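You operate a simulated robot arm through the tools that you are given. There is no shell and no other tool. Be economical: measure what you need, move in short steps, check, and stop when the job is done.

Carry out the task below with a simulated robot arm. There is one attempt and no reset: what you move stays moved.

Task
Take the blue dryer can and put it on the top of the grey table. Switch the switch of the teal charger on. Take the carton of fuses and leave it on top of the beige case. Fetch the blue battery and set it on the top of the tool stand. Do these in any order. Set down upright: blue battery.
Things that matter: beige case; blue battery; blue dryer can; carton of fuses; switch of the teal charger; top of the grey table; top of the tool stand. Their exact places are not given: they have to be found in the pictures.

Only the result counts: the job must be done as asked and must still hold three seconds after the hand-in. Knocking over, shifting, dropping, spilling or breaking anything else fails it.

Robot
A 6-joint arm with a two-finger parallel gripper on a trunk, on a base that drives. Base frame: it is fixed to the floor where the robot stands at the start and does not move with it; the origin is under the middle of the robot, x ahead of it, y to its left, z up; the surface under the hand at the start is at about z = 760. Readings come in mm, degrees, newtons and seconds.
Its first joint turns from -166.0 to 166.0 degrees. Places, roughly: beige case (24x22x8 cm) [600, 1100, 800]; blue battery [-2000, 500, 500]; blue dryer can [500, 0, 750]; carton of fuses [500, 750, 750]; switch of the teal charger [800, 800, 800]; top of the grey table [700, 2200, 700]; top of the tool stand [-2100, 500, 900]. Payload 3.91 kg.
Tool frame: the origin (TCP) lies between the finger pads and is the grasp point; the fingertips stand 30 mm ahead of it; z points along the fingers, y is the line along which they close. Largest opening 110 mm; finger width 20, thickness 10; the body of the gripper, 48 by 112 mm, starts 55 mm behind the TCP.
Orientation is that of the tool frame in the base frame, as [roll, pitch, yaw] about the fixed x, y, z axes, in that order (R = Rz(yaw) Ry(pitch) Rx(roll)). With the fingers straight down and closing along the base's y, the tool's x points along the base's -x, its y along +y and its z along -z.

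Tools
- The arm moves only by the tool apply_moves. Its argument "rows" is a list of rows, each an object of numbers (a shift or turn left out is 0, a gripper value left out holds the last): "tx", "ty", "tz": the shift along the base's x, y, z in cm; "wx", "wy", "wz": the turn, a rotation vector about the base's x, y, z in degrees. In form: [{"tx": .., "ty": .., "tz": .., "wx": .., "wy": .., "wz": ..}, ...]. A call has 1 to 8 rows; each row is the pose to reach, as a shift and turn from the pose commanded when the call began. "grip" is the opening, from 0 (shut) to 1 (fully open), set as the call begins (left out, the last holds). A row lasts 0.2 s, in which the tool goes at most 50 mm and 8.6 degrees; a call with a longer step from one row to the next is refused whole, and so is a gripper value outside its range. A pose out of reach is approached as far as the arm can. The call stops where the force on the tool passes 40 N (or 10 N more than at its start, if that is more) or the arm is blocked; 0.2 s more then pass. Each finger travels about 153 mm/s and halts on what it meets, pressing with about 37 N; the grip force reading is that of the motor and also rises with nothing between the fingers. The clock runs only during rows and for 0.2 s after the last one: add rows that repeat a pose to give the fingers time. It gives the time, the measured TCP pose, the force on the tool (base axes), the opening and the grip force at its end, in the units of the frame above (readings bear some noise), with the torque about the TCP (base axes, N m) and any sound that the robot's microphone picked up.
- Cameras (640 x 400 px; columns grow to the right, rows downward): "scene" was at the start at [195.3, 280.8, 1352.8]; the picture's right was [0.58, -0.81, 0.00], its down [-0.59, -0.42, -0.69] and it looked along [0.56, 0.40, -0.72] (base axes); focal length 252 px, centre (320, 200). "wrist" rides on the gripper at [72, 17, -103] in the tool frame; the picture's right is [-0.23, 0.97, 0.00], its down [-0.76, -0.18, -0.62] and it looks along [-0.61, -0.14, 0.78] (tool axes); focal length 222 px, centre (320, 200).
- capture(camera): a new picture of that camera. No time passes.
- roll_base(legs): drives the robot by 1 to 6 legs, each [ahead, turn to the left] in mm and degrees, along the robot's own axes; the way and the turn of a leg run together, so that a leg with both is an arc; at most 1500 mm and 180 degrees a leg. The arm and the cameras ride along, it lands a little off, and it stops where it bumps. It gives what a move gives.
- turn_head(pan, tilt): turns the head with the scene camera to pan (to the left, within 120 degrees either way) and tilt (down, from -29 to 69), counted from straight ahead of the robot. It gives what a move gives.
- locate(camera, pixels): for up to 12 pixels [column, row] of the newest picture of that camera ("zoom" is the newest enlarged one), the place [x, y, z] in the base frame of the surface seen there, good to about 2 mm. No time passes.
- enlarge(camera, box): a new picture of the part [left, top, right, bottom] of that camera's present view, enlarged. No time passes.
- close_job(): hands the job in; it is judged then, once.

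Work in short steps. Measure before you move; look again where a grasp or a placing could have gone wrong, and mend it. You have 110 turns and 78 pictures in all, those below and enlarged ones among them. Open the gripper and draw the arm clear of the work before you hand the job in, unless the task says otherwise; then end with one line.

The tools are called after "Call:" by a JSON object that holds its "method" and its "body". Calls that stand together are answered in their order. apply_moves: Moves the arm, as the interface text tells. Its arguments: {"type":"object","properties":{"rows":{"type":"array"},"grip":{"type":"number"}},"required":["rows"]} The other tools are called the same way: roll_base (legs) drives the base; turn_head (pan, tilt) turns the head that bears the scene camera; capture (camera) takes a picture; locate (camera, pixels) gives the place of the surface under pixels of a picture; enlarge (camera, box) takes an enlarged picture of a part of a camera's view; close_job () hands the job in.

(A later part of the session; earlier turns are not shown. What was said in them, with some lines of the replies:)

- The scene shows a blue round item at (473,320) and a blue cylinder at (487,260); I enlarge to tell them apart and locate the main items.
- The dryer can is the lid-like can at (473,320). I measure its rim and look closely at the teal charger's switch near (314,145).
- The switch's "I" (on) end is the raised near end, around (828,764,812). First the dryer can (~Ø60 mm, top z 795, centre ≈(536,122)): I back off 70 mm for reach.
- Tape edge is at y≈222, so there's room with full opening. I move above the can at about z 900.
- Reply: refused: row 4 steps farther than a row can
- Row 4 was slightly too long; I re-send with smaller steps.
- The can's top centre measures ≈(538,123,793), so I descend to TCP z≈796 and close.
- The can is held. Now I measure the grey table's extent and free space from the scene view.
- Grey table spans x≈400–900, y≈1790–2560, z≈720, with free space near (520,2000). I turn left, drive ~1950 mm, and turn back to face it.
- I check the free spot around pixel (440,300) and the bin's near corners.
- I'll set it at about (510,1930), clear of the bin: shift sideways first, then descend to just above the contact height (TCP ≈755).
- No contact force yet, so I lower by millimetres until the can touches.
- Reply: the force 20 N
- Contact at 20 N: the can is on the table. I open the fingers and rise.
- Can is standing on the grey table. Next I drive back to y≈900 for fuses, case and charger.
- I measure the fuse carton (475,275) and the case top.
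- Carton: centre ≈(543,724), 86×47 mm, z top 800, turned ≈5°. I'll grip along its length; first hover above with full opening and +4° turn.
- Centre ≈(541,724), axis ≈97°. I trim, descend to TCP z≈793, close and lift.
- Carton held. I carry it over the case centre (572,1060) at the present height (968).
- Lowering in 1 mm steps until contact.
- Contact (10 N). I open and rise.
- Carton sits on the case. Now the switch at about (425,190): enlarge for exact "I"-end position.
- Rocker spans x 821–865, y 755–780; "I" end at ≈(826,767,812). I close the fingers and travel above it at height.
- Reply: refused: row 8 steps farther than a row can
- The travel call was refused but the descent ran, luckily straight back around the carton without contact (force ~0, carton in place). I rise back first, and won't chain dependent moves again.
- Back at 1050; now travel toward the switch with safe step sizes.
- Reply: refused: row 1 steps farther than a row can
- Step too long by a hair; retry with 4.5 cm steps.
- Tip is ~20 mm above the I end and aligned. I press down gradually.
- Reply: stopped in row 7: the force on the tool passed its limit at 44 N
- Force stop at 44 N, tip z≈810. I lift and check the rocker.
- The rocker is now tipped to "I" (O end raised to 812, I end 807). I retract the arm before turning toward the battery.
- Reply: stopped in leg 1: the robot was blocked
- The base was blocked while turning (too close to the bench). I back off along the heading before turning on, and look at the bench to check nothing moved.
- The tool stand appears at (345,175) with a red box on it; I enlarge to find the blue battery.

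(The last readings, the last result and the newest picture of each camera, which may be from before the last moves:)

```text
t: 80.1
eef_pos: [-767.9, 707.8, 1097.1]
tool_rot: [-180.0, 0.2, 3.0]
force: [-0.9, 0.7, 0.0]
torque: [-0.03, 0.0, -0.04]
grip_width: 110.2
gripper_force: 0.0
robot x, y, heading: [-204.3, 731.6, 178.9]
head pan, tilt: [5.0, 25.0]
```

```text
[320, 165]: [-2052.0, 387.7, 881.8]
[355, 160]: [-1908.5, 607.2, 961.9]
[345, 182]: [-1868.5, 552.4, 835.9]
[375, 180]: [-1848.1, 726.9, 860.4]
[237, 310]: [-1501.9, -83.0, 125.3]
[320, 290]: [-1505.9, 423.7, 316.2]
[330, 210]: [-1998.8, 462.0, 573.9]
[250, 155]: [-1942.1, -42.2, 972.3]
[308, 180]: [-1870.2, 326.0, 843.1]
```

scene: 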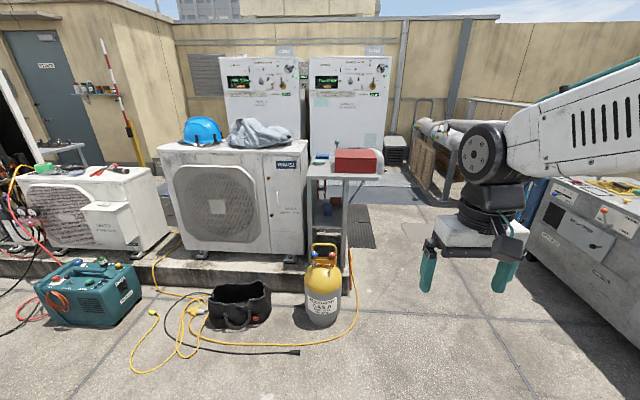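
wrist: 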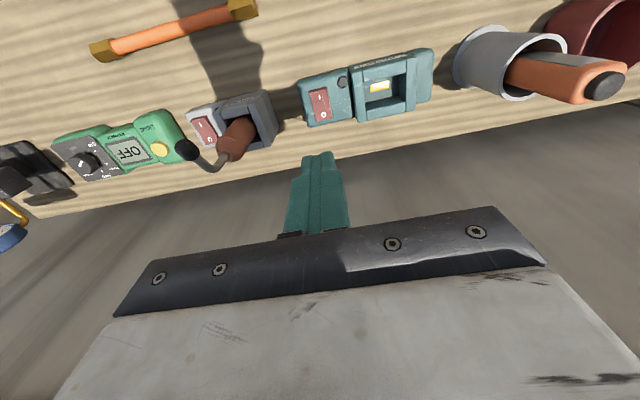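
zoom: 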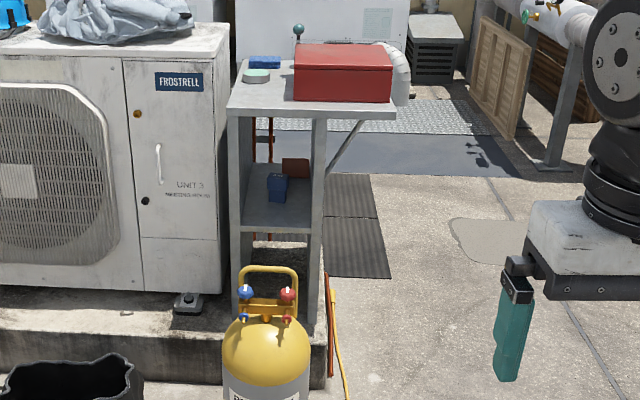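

The blue battery stands on the inner shelf of the stand near (-1998,462,574); the top is at z≈860 with clutter. I drive nearer for a better look.

Call:
{"method": "roll_base", "body": {"legs": [[600, 0]]}}

Call:
{"method": "turn_head", "body": {"pan": 10, "tilt": 35}}

Call:
{"method": "capture", "body": {"camera": "scene"}}

```text
t: 83.6
eef_pos: [-1377.6, 708.7, 1096.6]
tool_rot: [180.0, 0.2, 3.7]
force: [0.7, -0.4, 0.3]
torque: [0.0, -0.01, 0.0]
grip_width: 109.9
gripper_force: 0.0
robot x, y, heading: [-816.4, 743.3, 179.4]
head pan, tilt: [5.0, 25.0]
```

```text
t: 84.3
eef_pos: [-1375.6, 709.6, 1096.4]
tool_rot: [-180.0, 0.2, 3.6]
force: [-0.6, 0.6, -0.1]
torque: [0.0, 0.0, -0.02]
grip_width: 110.0
gripper_force: 0.0
robot x, y, heading: [-814.1, 738.2, 179.3]
head pan, tilt: [10.0, 35.0]
```

```text
45 pictures are left
```

scene: 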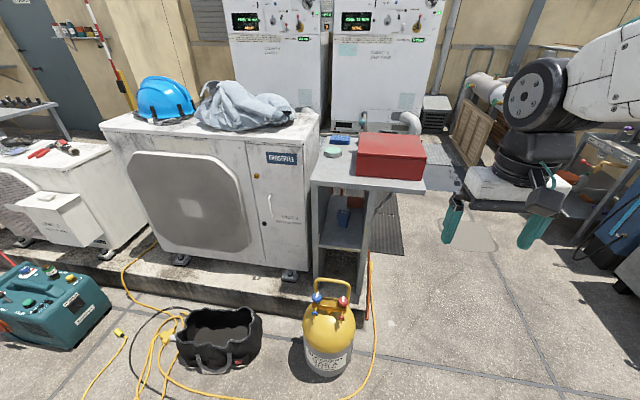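

Call:
{"method": "enlarge", "body": {"camera": "scene", "box": [295, 130, 435, 290]}}

Call:
{"method": "locate", "body": {"camera": "scene", "pixels": [[325, 180], [345, 187], [316, 178], [423, 186], [425, 165], [332, 153], [342, 140], [359, 172], [343, 217], [340, 240], [340, 300], [330, 285]]}}

```text
2.50 times, centred on (365, 210) of scene
```

zoom: 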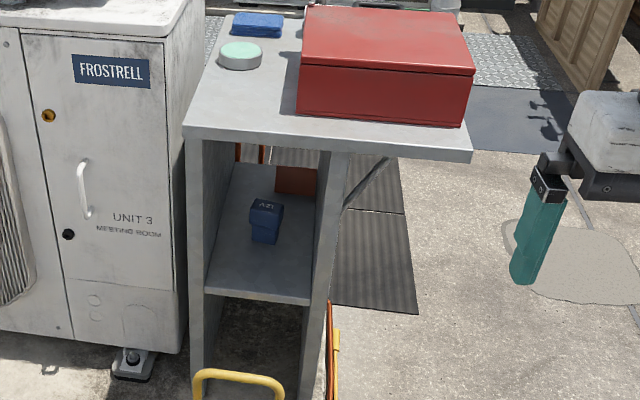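

```text
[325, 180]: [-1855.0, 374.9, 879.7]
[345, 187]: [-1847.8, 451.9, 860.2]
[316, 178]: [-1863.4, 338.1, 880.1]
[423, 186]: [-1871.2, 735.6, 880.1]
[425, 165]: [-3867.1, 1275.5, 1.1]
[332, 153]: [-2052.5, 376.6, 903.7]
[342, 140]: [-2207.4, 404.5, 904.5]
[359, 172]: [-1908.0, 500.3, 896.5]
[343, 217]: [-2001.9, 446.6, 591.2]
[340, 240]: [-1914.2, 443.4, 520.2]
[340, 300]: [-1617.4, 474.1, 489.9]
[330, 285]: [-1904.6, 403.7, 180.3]
```

Top is at z≈880 with free area near (-1925,410). I zoom onto the battery and shelf interior for dimensions.

Call:
{"method": "enlarge", "body": {"camera": "scene", "box": [311, 185, 381, 255]}}

```text
5.71 times, centred on (346, 220) of scene
```

zoom: 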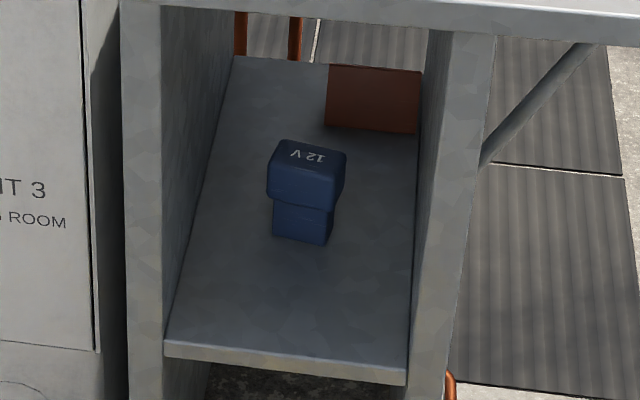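

Call:
{"method": "locate", "body": {"camera": "zoom", "pixels": [[305, 155], [270, 195], [332, 205], [340, 170], [283, 145], [300, 185], [278, 230], [325, 240], [303, 225], [328, 217], [180, 300], [405, 300]]}}

Call:
{"method": "locate", "body": {"camera": "zoom", "pixels": [[345, 155], [270, 160], [170, 350], [405, 380], [170, 335], [400, 365], [200, 100], [425, 120], [375, 100], [460, 200], [303, 244], [280, 55]]}}

```text
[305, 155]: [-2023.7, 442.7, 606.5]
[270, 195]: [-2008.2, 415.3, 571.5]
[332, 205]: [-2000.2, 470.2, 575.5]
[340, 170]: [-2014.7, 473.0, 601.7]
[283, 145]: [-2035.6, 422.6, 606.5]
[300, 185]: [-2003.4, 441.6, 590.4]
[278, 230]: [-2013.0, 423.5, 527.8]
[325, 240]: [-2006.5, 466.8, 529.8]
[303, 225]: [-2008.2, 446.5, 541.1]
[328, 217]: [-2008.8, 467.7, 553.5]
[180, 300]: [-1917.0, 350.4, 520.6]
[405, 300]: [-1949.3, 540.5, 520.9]
```

```text
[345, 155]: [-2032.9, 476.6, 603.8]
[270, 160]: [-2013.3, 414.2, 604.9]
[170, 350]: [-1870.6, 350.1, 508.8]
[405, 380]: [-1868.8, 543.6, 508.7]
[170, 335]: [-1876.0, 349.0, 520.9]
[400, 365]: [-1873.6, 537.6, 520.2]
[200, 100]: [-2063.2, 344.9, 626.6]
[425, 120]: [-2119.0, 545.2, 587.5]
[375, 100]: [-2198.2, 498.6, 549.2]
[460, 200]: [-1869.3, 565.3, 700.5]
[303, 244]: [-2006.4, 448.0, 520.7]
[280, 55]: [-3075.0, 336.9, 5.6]
```

Battery: head y 413–475, z 563–607, base to z 520, front x≈-2003, turned ≈8°. Shelf interior y 350–543. I'll reach in with the tool tilted ~35° below horizontal, standing right of the gas cylinder; first I check floor obstacles there.

Call:
{"method": "locate", "body": {"camera": "scene", "pixels": [[373, 300], [374, 340], [352, 380], [305, 340], [350, 340], [355, 325], [320, 370], [371, 265], [362, 255], [400, 300], [345, 285], [330, 325]]}}

```text
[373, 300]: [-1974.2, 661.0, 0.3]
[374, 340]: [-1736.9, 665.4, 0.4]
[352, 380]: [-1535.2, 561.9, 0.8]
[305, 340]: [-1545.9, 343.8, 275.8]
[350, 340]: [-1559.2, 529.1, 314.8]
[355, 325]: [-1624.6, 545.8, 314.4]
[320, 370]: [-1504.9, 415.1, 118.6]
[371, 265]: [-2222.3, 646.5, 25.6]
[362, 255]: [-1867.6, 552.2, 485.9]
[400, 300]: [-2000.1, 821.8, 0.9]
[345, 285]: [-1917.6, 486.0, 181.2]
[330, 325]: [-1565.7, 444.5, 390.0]
```

Floor is clear up to x≈-1530. I turn 10° right and advance ~320 mm.

Call:
{"method": "roll_base", "body": {"legs": [[0, -10], [320, 0]]}}

Call:
{"method": "turn_head", "body": {"pan": 32, "tilt": 40}}

Call:
{"method": "capture", "body": {"camera": "scene"}}

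```text
t: 87.1
eef_pos: [-1682.6, 860.8, 1096.5]
tool_rot: [180.0, 0.2, -6.1]
force: [1.0, 0.0, 0.1]
torque: [0.02, 0.01, -0.03]
grip_width: 110.2
gripper_force: 0.0
robot x, y, heading: [-1122.6, 796.6, 169.8]
head pan, tilt: [10.0, 35.0]
```

```text
t: 87.9
eef_pos: [-1682.7, 861.1, 1095.4]
tool_rot: [180.0, 0.2, -6.1]
force: [0.2, -0.2, -0.1]
torque: [0.02, 0.0, -0.02]
grip_width: 109.7
gripper_force: 0.0
robot x, y, heading: [-1125.0, 797.1, 169.6]
head pan, tilt: [32.0, 40.0]
```

```text
42 pictures are left
```

scene: 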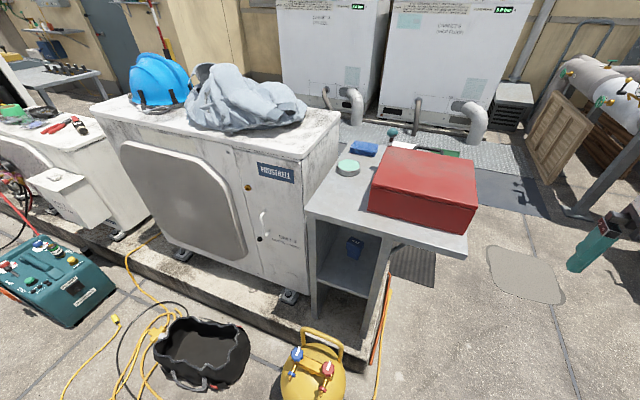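

Good vantage. Tool yaw -6.1° gives an approach heading of ≈174°, matching the battery. I tilt the tool 55° (fingers toward the stand) in place.

Call:
{"method": "apply_moves", "body": {"rows": [{"wx": 0.83, "wy": 7.8}, {"wx": 1.66, "wy": 15.6}, {"wx": 2.49, "wy": 23.4}, {"wx": 3.32, "wy": 31.2}, {"wx": 4.15, "wy": 39.0}, {"wx": 4.98, "wy": 46.8}, {"wx": 5.8, "wy": 54.6}, {"wx": 5.8, "wy": 54.6}], "grip": 1}}

Call:
{"method": "enlarge", "body": {"camera": "scene", "box": [300, 140, 480, 290]}}

```text
t: 89.7
eef_pos: [-1730.9, 853.6, 1147.4]
tool_rot: [-180.0, 55.1, -6.0]
force: [-0.7, -0.1, 0.7]
torque: [0.03, 0.03, 0.03]
grip_width: 110.0
gripper_force: 0.0
out of reach, approached as far as the arm can: row 5, 6, 7, 8
robot x, y, heading: [-1124.1, 795.8, 169.8]
head pan, tilt: [32.0, 40.0]
```

```text
2.67 times, centred on (390, 215) of scene
```

zoom: 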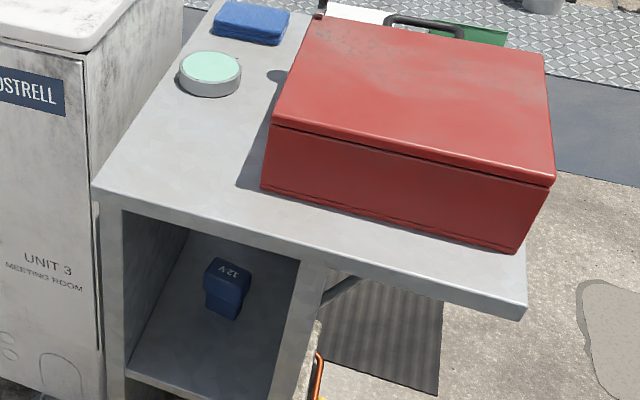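

The tilt was reached with a slight shift (arm too folded there). I sweep left at height toward y≈470, keeping in front of the stand (edge x=-1850).

Call:
{"method": "apply_moves", "body": {"rows": [{"tx": -0.9, "ty": -4.8}, {"tx": -1.8, "ty": -9.6}, {"tx": -2.7, "ty": -14.4}, {"tx": -3.6, "ty": -19.2}, {"tx": -4.5, "ty": -24}, {"tx": -5.4, "ty": -28.8}, {"tx": -6.3, "ty": -33.6}, {"tx": -7.2, "ty": -38.4}]}}

```text
t: 91.5
eef_pos: [-1798.3, 473.4, 1149.9]
tool_rot: [-179.9, 55.2, -6.1]
force: [0.1, 0.5, 0.5]
torque: [-0.01, -0.04, 0.04]
grip_width: 109.8
gripper_force: 0.0
robot x, y, heading: [-1124.6, 795.2, 169.8]
head pan, tilt: [32.0, 40.0]
```

Commands count from the measured pose. I move down in front of the stand: to about (-1765,420,790).

Call:
{"method": "apply_moves", "body": {"rows": [{"tx": 2, "ty": -3}, {"tx": 3.3, "ty": -5.3, "tz": -4}, {"tx": 3.3, "ty": -5.3, "tz": -9}, {"tx": 3.3, "ty": -5.3, "tz": -14}, {"tx": 3.3, "ty": -5.3, "tz": -19}, {"tx": 3.3, "ty": -5.3, "tz": -24}, {"tx": 3.3, "ty": -5.3, "tz": -29}, {"tx": 3.3, "ty": -5.3, "tz": -34}]}}

Call:
{"method": "capture", "body": {"camera": "scene"}}

```text
t: 93.3
eef_pos: [-1765.4, 417.7, 807.9]
tool_rot: [179.8, 55.2, -6.2]
force: [-0.9, 0.2, 0.7]
torque: [0.01, -0.06, 0.01]
grip_width: 109.9
gripper_force: 0.1
robot x, y, heading: [-1122.6, 796.6, 169.9]
head pan, tilt: [32.0, 40.0]
```

```text
40 pictures are left
```

scene: 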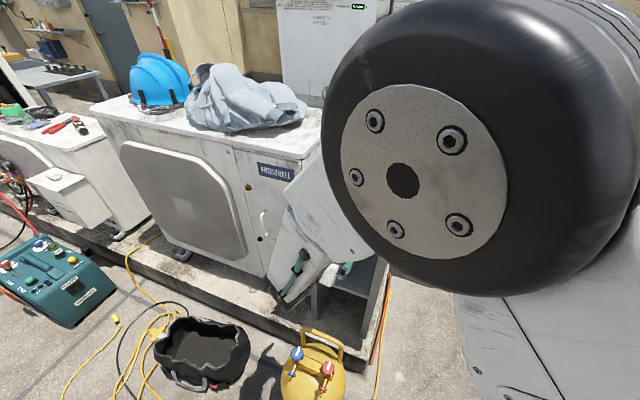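

Elbow now blocks the scene view, so I rely on the wrist camera. Go down to z≈590 and look.

Call:
{"method": "apply_moves", "body": {"rows": [{"tz": -5}, {"tz": -10}, {"tz": -15}, {"tz": -19}, {"tz": -22}]}}

Call:
{"method": "capture", "body": {"camera": "wrist"}}

```text
t: 94.5
eef_pos: [-1767.2, 420.9, 588.1]
tool_rot: [179.9, 55.1, -6.1]
force: [0.6, 0.0, 0.2]
torque: [-0.01, 0.01, -0.01]
grip_width: 109.9
gripper_force: 0.0
robot x, y, heading: [-1126.5, 798.1, 169.7]
head pan, tilt: [32.0, 40.0]
```

```text
39 pictures are left
```

wrist: 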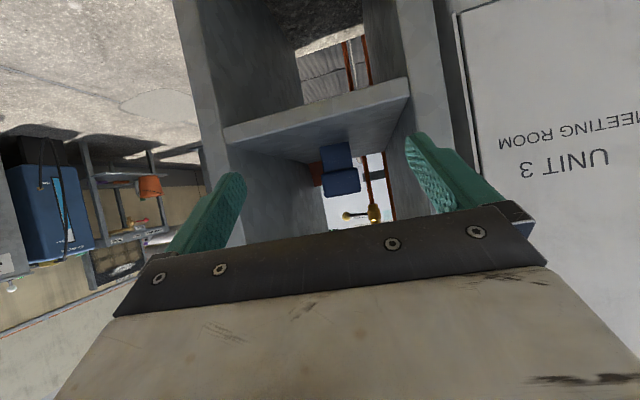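

Reached. The wrist view is upside down, battery at (338,168); I measure it.

Call:
{"method": "enlarge", "body": {"camera": "wrist", "box": [280, 110, 400, 230]}}

```text
3.33 times, centred on (340, 170) of wrist
```

zoom: 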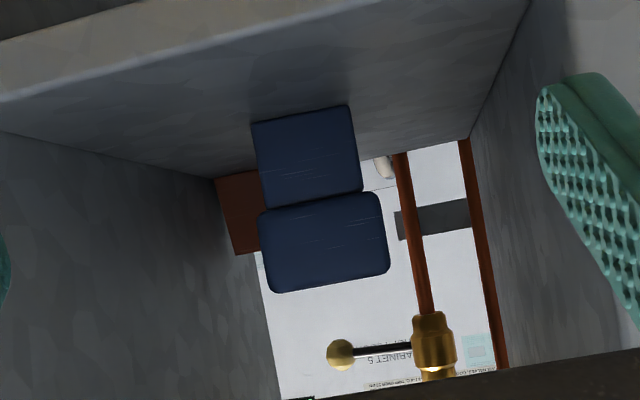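

Call:
{"method": "locate", "body": {"camera": "zoom", "pixels": [[265, 245], [385, 240], [325, 240], [275, 285], [380, 268], [265, 160], [355, 150], [258, 128], [350, 110], [320, 282]]}}

```text
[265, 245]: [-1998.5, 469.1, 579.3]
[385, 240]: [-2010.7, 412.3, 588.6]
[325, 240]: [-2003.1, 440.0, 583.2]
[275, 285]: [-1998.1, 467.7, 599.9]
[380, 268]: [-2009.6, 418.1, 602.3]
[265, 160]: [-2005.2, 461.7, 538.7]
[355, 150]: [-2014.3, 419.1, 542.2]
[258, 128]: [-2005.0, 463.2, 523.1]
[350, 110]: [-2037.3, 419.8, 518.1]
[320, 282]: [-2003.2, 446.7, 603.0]
```

Front face centre ≈(-2004,441), tilted ≈12°; grasp centre ≈(-2025,446,585). I turn 5° more, centre on y=446 and advance partway.

Call:
{"method": "apply_moves", "body": {"rows": [{"ty": 2.5, "wz": -5}, {"tx": -3, "ty": 2.5, "wz": -5}, {"tx": -6, "ty": 2.5, "wz": -5}, {"tx": -9, "ty": 2.5, "wz": -5}, {"tx": -12, "ty": 2.5, "wz": -5}, {"tx": -15, "ty": 2.5, "wz": -5}], "grip": 0.92}}

Call:
{"method": "capture", "body": {"camera": "wrist"}}

```text
t: 95.9
eef_pos: [-1916.7, 443.9, 588.9]
tool_rot: [-179.9, 55.1, -11.0]
force: [-0.6, -0.1, 1.5]
torque: [0.03, -0.01, 0.02]
grip_width: 101.3
gripper_force: 0.0
robot x, y, heading: [-1123.9, 798.7, 170.0]
head pan, tilt: [32.0, 40.0]
```

```text
37 pictures are left
```

wrist: 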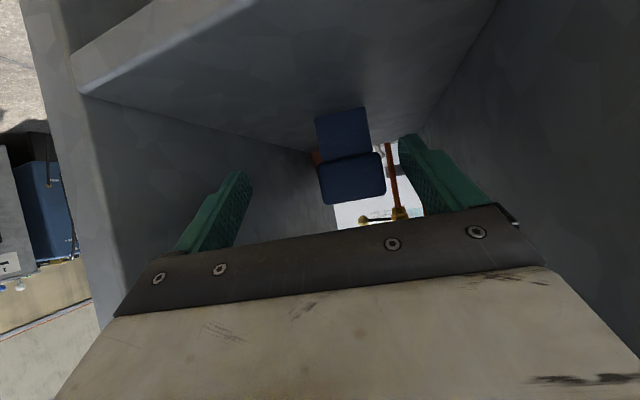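

Path looks clear; continue straight in to x≈-2024 in smaller steps.

Call:
{"method": "apply_moves", "body": {"rows": [{"tx": -2.5, "tz": -0.1}, {"tx": -5, "tz": -0.2}, {"tx": -7.5, "tz": -0.3}, {"tx": -9.5, "tz": -0.3}, {"tx": -10.8, "tz": -0.3}]}}

Call:
{"method": "capture", "body": {"camera": "wrist"}}

```text
t: 97.1
eef_pos: [-2025.2, 446.3, 586.2]
tool_rot: [-179.9, 55.2, -11.2]
force: [0.1, 0.4, -0.2]
torque: [-0.02, -0.02, -0.06]
grip_width: 101.2
gripper_force: 0.1
robot x, y, heading: [-1125.7, 797.8, 169.7]
head pan, tilt: [32.0, 40.0]
```

```text
36 pictures are left
```

wrist: 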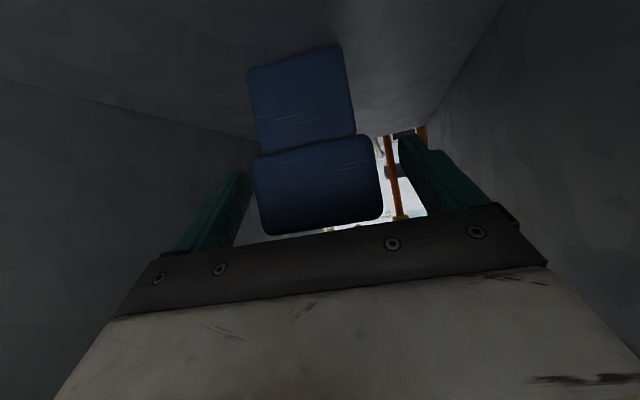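

Fingers straddle the battery head. Close.

Call:
{"method": "apply_moves", "body": {"rows": [{}, {}, {}, {}], "grip": 0}}

Call:
{"method": "capture", "body": {"camera": "wrist"}}

```text
t: 98.1
eef_pos: [-2025.7, 444.6, 585.9]
tool_rot: [-179.9, 55.1, -11.1]
force: [-0.4, 0.2, 0.1]
torque: [0.07, 0.06, 0.03]
grip_width: 61.7
gripper_force: 36.9
robot x, y, heading: [-1122.8, 794.9, 169.5]
head pan, tilt: [32.0, 40.0]
```

```text
35 pictures are left
```

wrist: 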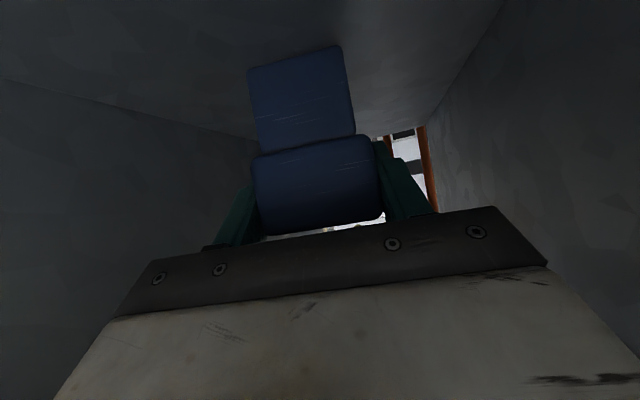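

Gripped at 62 mm. I lift 3 cm, then draw straight out.

Call:
{"method": "apply_moves", "body": {"rows": [{"tz": 1.5}, {"tz": 3}, {"tx": 3, "tz": 3}, {"tx": 7, "tz": 3}, {"tx": 11, "tz": 3}, {"tx": 15.5, "tz": 3}, {"tx": 20, "tz": 3}, {"tx": 24.5, "tz": 3}]}}

Call:
{"method": "capture", "body": {"camera": "wrist"}}

```text
t: 99.9
eef_pos: [-1779.8, 441.1, 615.8]
tool_rot: [180.0, 55.1, -11.3]
force: [-0.1, -0.1, -2.2]
torque: [0.01, -0.04, 0.01]
grip_width: 61.9
gripper_force: 37.2
robot x, y, heading: [-1121.2, 795.5, 169.9]
head pan, tilt: [32.0, 40.0]
```

```text
34 pictures are left
```

wrist: 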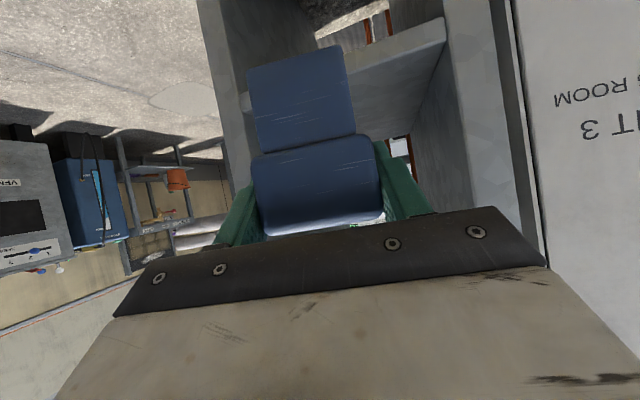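

Battery is out and still upright. I raise it to z≈990 in front of the stand.

Call:
{"method": "apply_moves", "body": {"rows": [{"tx": 2, "tz": 3}, {"tx": 2, "tz": 8}, {"tx": 2, "tz": 13}, {"tx": 2, "tz": 18}, {"tx": 2, "tz": 23}, {"tx": 2, "tz": 28}, {"tx": 2, "tz": 33}, {"tx": 2, "tz": 38}]}}

Call:
{"method": "capture", "body": {"camera": "scene"}}

Call:
{"method": "capture", "body": {"camera": "wrist"}}

```text
t: 101.7
eef_pos: [-1761.3, 443.2, 997.0]
tool_rot: [-179.9, 55.0, -10.9]
force: [-0.3, -0.2, -4.3]
torque: [-0.02, 0.01, -0.01]
grip_width: 61.8
gripper_force: 37.5
robot x, y, heading: [-1125.9, 795.5, 169.6]
head pan, tilt: [32.0, 40.0]
```

```text
33 pictures are left
```

scene: 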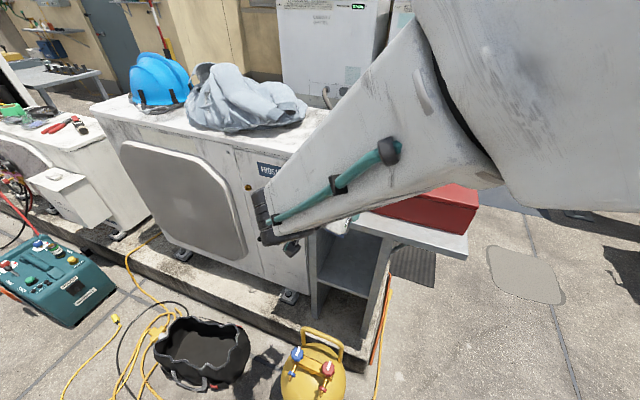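

```text
32 pictures are left
```

wrist: 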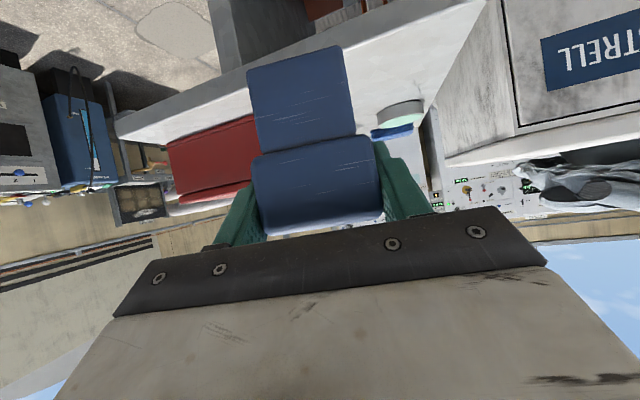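

I check clearance to the neighbouring unit and objects on the stand top using the wrist view.

Call:
{"method": "locate", "body": {"camera": "wrist", "pixels": [[520, 110], [485, 90], [478, 8], [400, 110], [385, 132], [240, 130], [225, 120], [250, 180], [460, 160], [130, 130], [445, 60]]}}

```text
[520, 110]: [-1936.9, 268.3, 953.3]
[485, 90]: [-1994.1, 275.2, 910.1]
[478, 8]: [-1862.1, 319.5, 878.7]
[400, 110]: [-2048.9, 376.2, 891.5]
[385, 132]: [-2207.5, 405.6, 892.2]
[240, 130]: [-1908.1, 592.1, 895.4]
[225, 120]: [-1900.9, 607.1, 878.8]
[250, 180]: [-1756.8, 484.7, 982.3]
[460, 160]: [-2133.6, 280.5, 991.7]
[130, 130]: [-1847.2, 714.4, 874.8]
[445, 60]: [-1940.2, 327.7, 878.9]
```

Unit edge is at y≈275, so clear. I move in to (-1925,415), then descend to just above contact (TCP z≈950).

Call:
{"method": "apply_moves", "body": {"rows": [{"tx": -4, "ty": -1}, {"tx": -8, "ty": -2}, {"tx": -12, "ty": -2.8}, {"tx": -16.4, "ty": -2.8}, {"tx": -16.4, "ty": -2.8, "tz": -2}, {"tx": -16.4, "ty": -2.8, "tz": -3.5}, {"tx": -16.4, "ty": -2.8, "tz": -4.6}]}}

Call:
{"method": "capture", "body": {"camera": "wrist"}}

```text
t: 103.3
eef_pos: [-1923.6, 417.1, 950.9]
tool_rot: [-179.9, 55.1, -11.1]
force: [-1.0, -0.5, -2.1]
torque: [0.03, 0.02, 0.02]
grip_width: 61.7
gripper_force: 36.6
robot x, y, heading: [-1124.5, 797.6, 169.7]
head pan, tilt: [32.0, 40.0]
```

```text
31 pictures are left
```

wrist: 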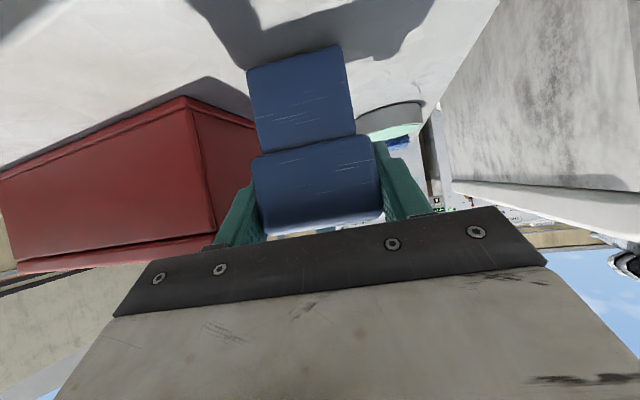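

Well placed over the free area. Lower in 1 mm steps to contact.

Call:
{"method": "apply_moves", "body": {"rows": [{"tz": -0.15}, {"tz": -0.3}, {"tz": -0.4}, {"tz": -0.5}]}}

```text
t: 104.3
eef_pos: [-1924.4, 418.4, 946.7]
tool_rot: [180.0, 55.0, -11.1]
force: [0.9, 1.9, 1.6]
torque: [0.15, -0.11, 0.01]
grip_width: 61.7
gripper_force: 36.6
robot x, y, heading: [-1121.5, 796.9, 170.0]
head pan, tilt: [32.0, 40.0]
```

Call:
{"method": "apply_moves", "body": {"rows": [{"tz": -0.1}]}}

```text
t: 104.7
eef_pos: [-1924.9, 417.5, 946.6]
tool_rot: [180.0, 55.3, -11.3]
force: [1.2, 4.6, 11.6]
torque: [0.51, -0.25, -0.03]
grip_width: 61.6
gripper_force: 37.1
robot x, y, heading: [-1125.8, 796.5, 169.9]
head pan, tilt: [32.0, 40.0]
```

Contact (12 N). I open to ~88 mm, pause, then withdraw along the tool's horizontal axis.

Call:
{"method": "apply_moves", "body": {"rows": [{}, {}, {}], "grip": 0.82}}

Call:
{"method": "capture", "body": {"camera": "wrist"}}

```text
t: 105.5
eef_pos: [-1925.2, 417.2, 945.3]
tool_rot: [-180.0, 55.1, -11.0]
force: [-0.5, -0.3, -0.2]
torque: [-0.01, -0.01, -0.03]
grip_width: 90.5
gripper_force: 0.0
robot x, y, heading: [-1123.4, 797.7, 169.9]
head pan, tilt: [32.0, 40.0]
```

```text
30 pictures are left
```

wrist: 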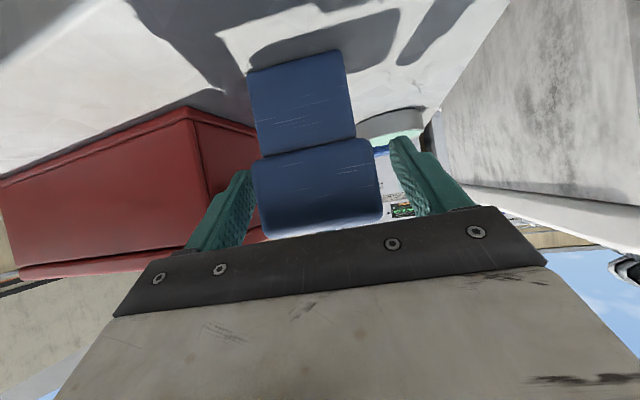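

Released and standing. Withdraw backward along the axis.

Call:
{"method": "apply_moves", "body": {"rows": [{"tx": 2, "ty": -0.4, "tz": 0.2}, {"tx": 5, "ty": -1, "tz": 0.5}, {"tx": 9, "ty": -1.8, "tz": 1}, {"tx": 13, "ty": -2.4, "tz": 2}, {"tx": 16, "ty": -2.4, "tz": 5}, {"tx": 17, "ty": -2.4, "tz": 9}, {"tx": 17, "ty": -2.4, "tz": 13}, {"tx": 17, "ty": -2.4, "tz": 17}]}}

Call:
{"method": "capture", "body": {"camera": "wrist"}}

Call:
{"method": "capture", "body": {"camera": "scene"}}

```text
t: 107.3
eef_pos: [-1754.6, 394.0, 1115.1]
tool_rot: [-179.9, 55.1, -11.0]
force: [0.7, -0.5, -0.1]
torque: [-0.01, 0.01, 0.0]
grip_width: 90.4
gripper_force: 0.2
robot x, y, heading: [-1124.7, 794.2, 169.7]
head pan, tilt: [32.0, 40.0]
```

```text
29 pictures are left
```

wrist: 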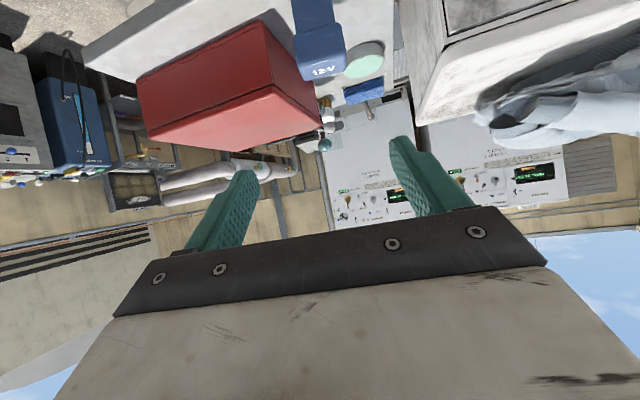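

```text
28 pictures are left
```

scene: 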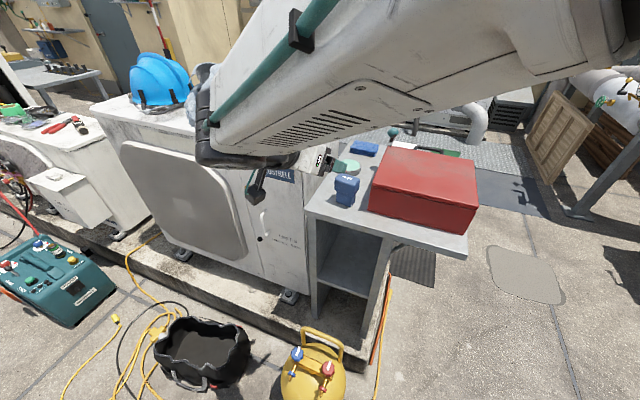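

The battery stands upright on the stand top. I back the base off 300 mm to draw the arm clear, and take a final look.

Call:
{"method": "roll_base", "body": {"legs": [[-300, 0]]}}

Call:
{"method": "enlarge", "body": {"camera": "scene", "box": [260, 120, 480, 260]}}

```text
t: 109.4
eef_pos: [-1456.1, 340.7, 1117.0]
tool_rot: [180.0, 55.2, -10.9]
force: [0.2, 0.5, -0.7]
torque: [-0.02, 0.0, 0.0]
grip_width: 90.2
gripper_force: 0.0
robot x, y, heading: [-828.5, 746.1, 170.1]
head pan, tilt: [32.0, 40.0]
```

```text
2.86 times, centred on (370, 190) of scene
```

zoom: 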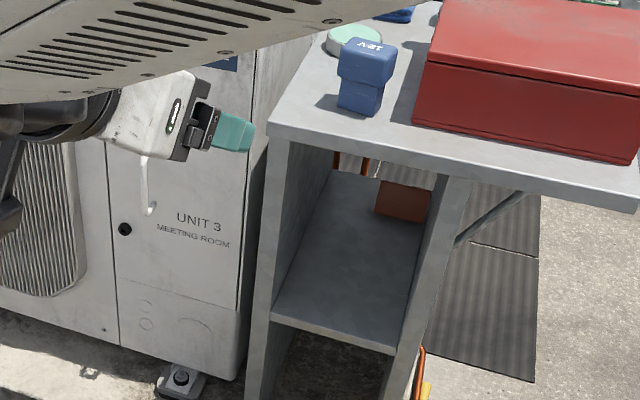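

All four parts are done, the gripper is open and the arm is clear; I hand in.

Call:
{"method": "close_job", "body": {}}

```text
The job is handed in.
```

I handed the job in with all four parts done: the dryer can is on the grey table, the charger's switch is tipped to "I" (on), the fuse carton is on the beige case, and the blue battery stands upright on the tool stand. The base was blocked once while turning near the bench; pictures afterwards showed nothing displaced.
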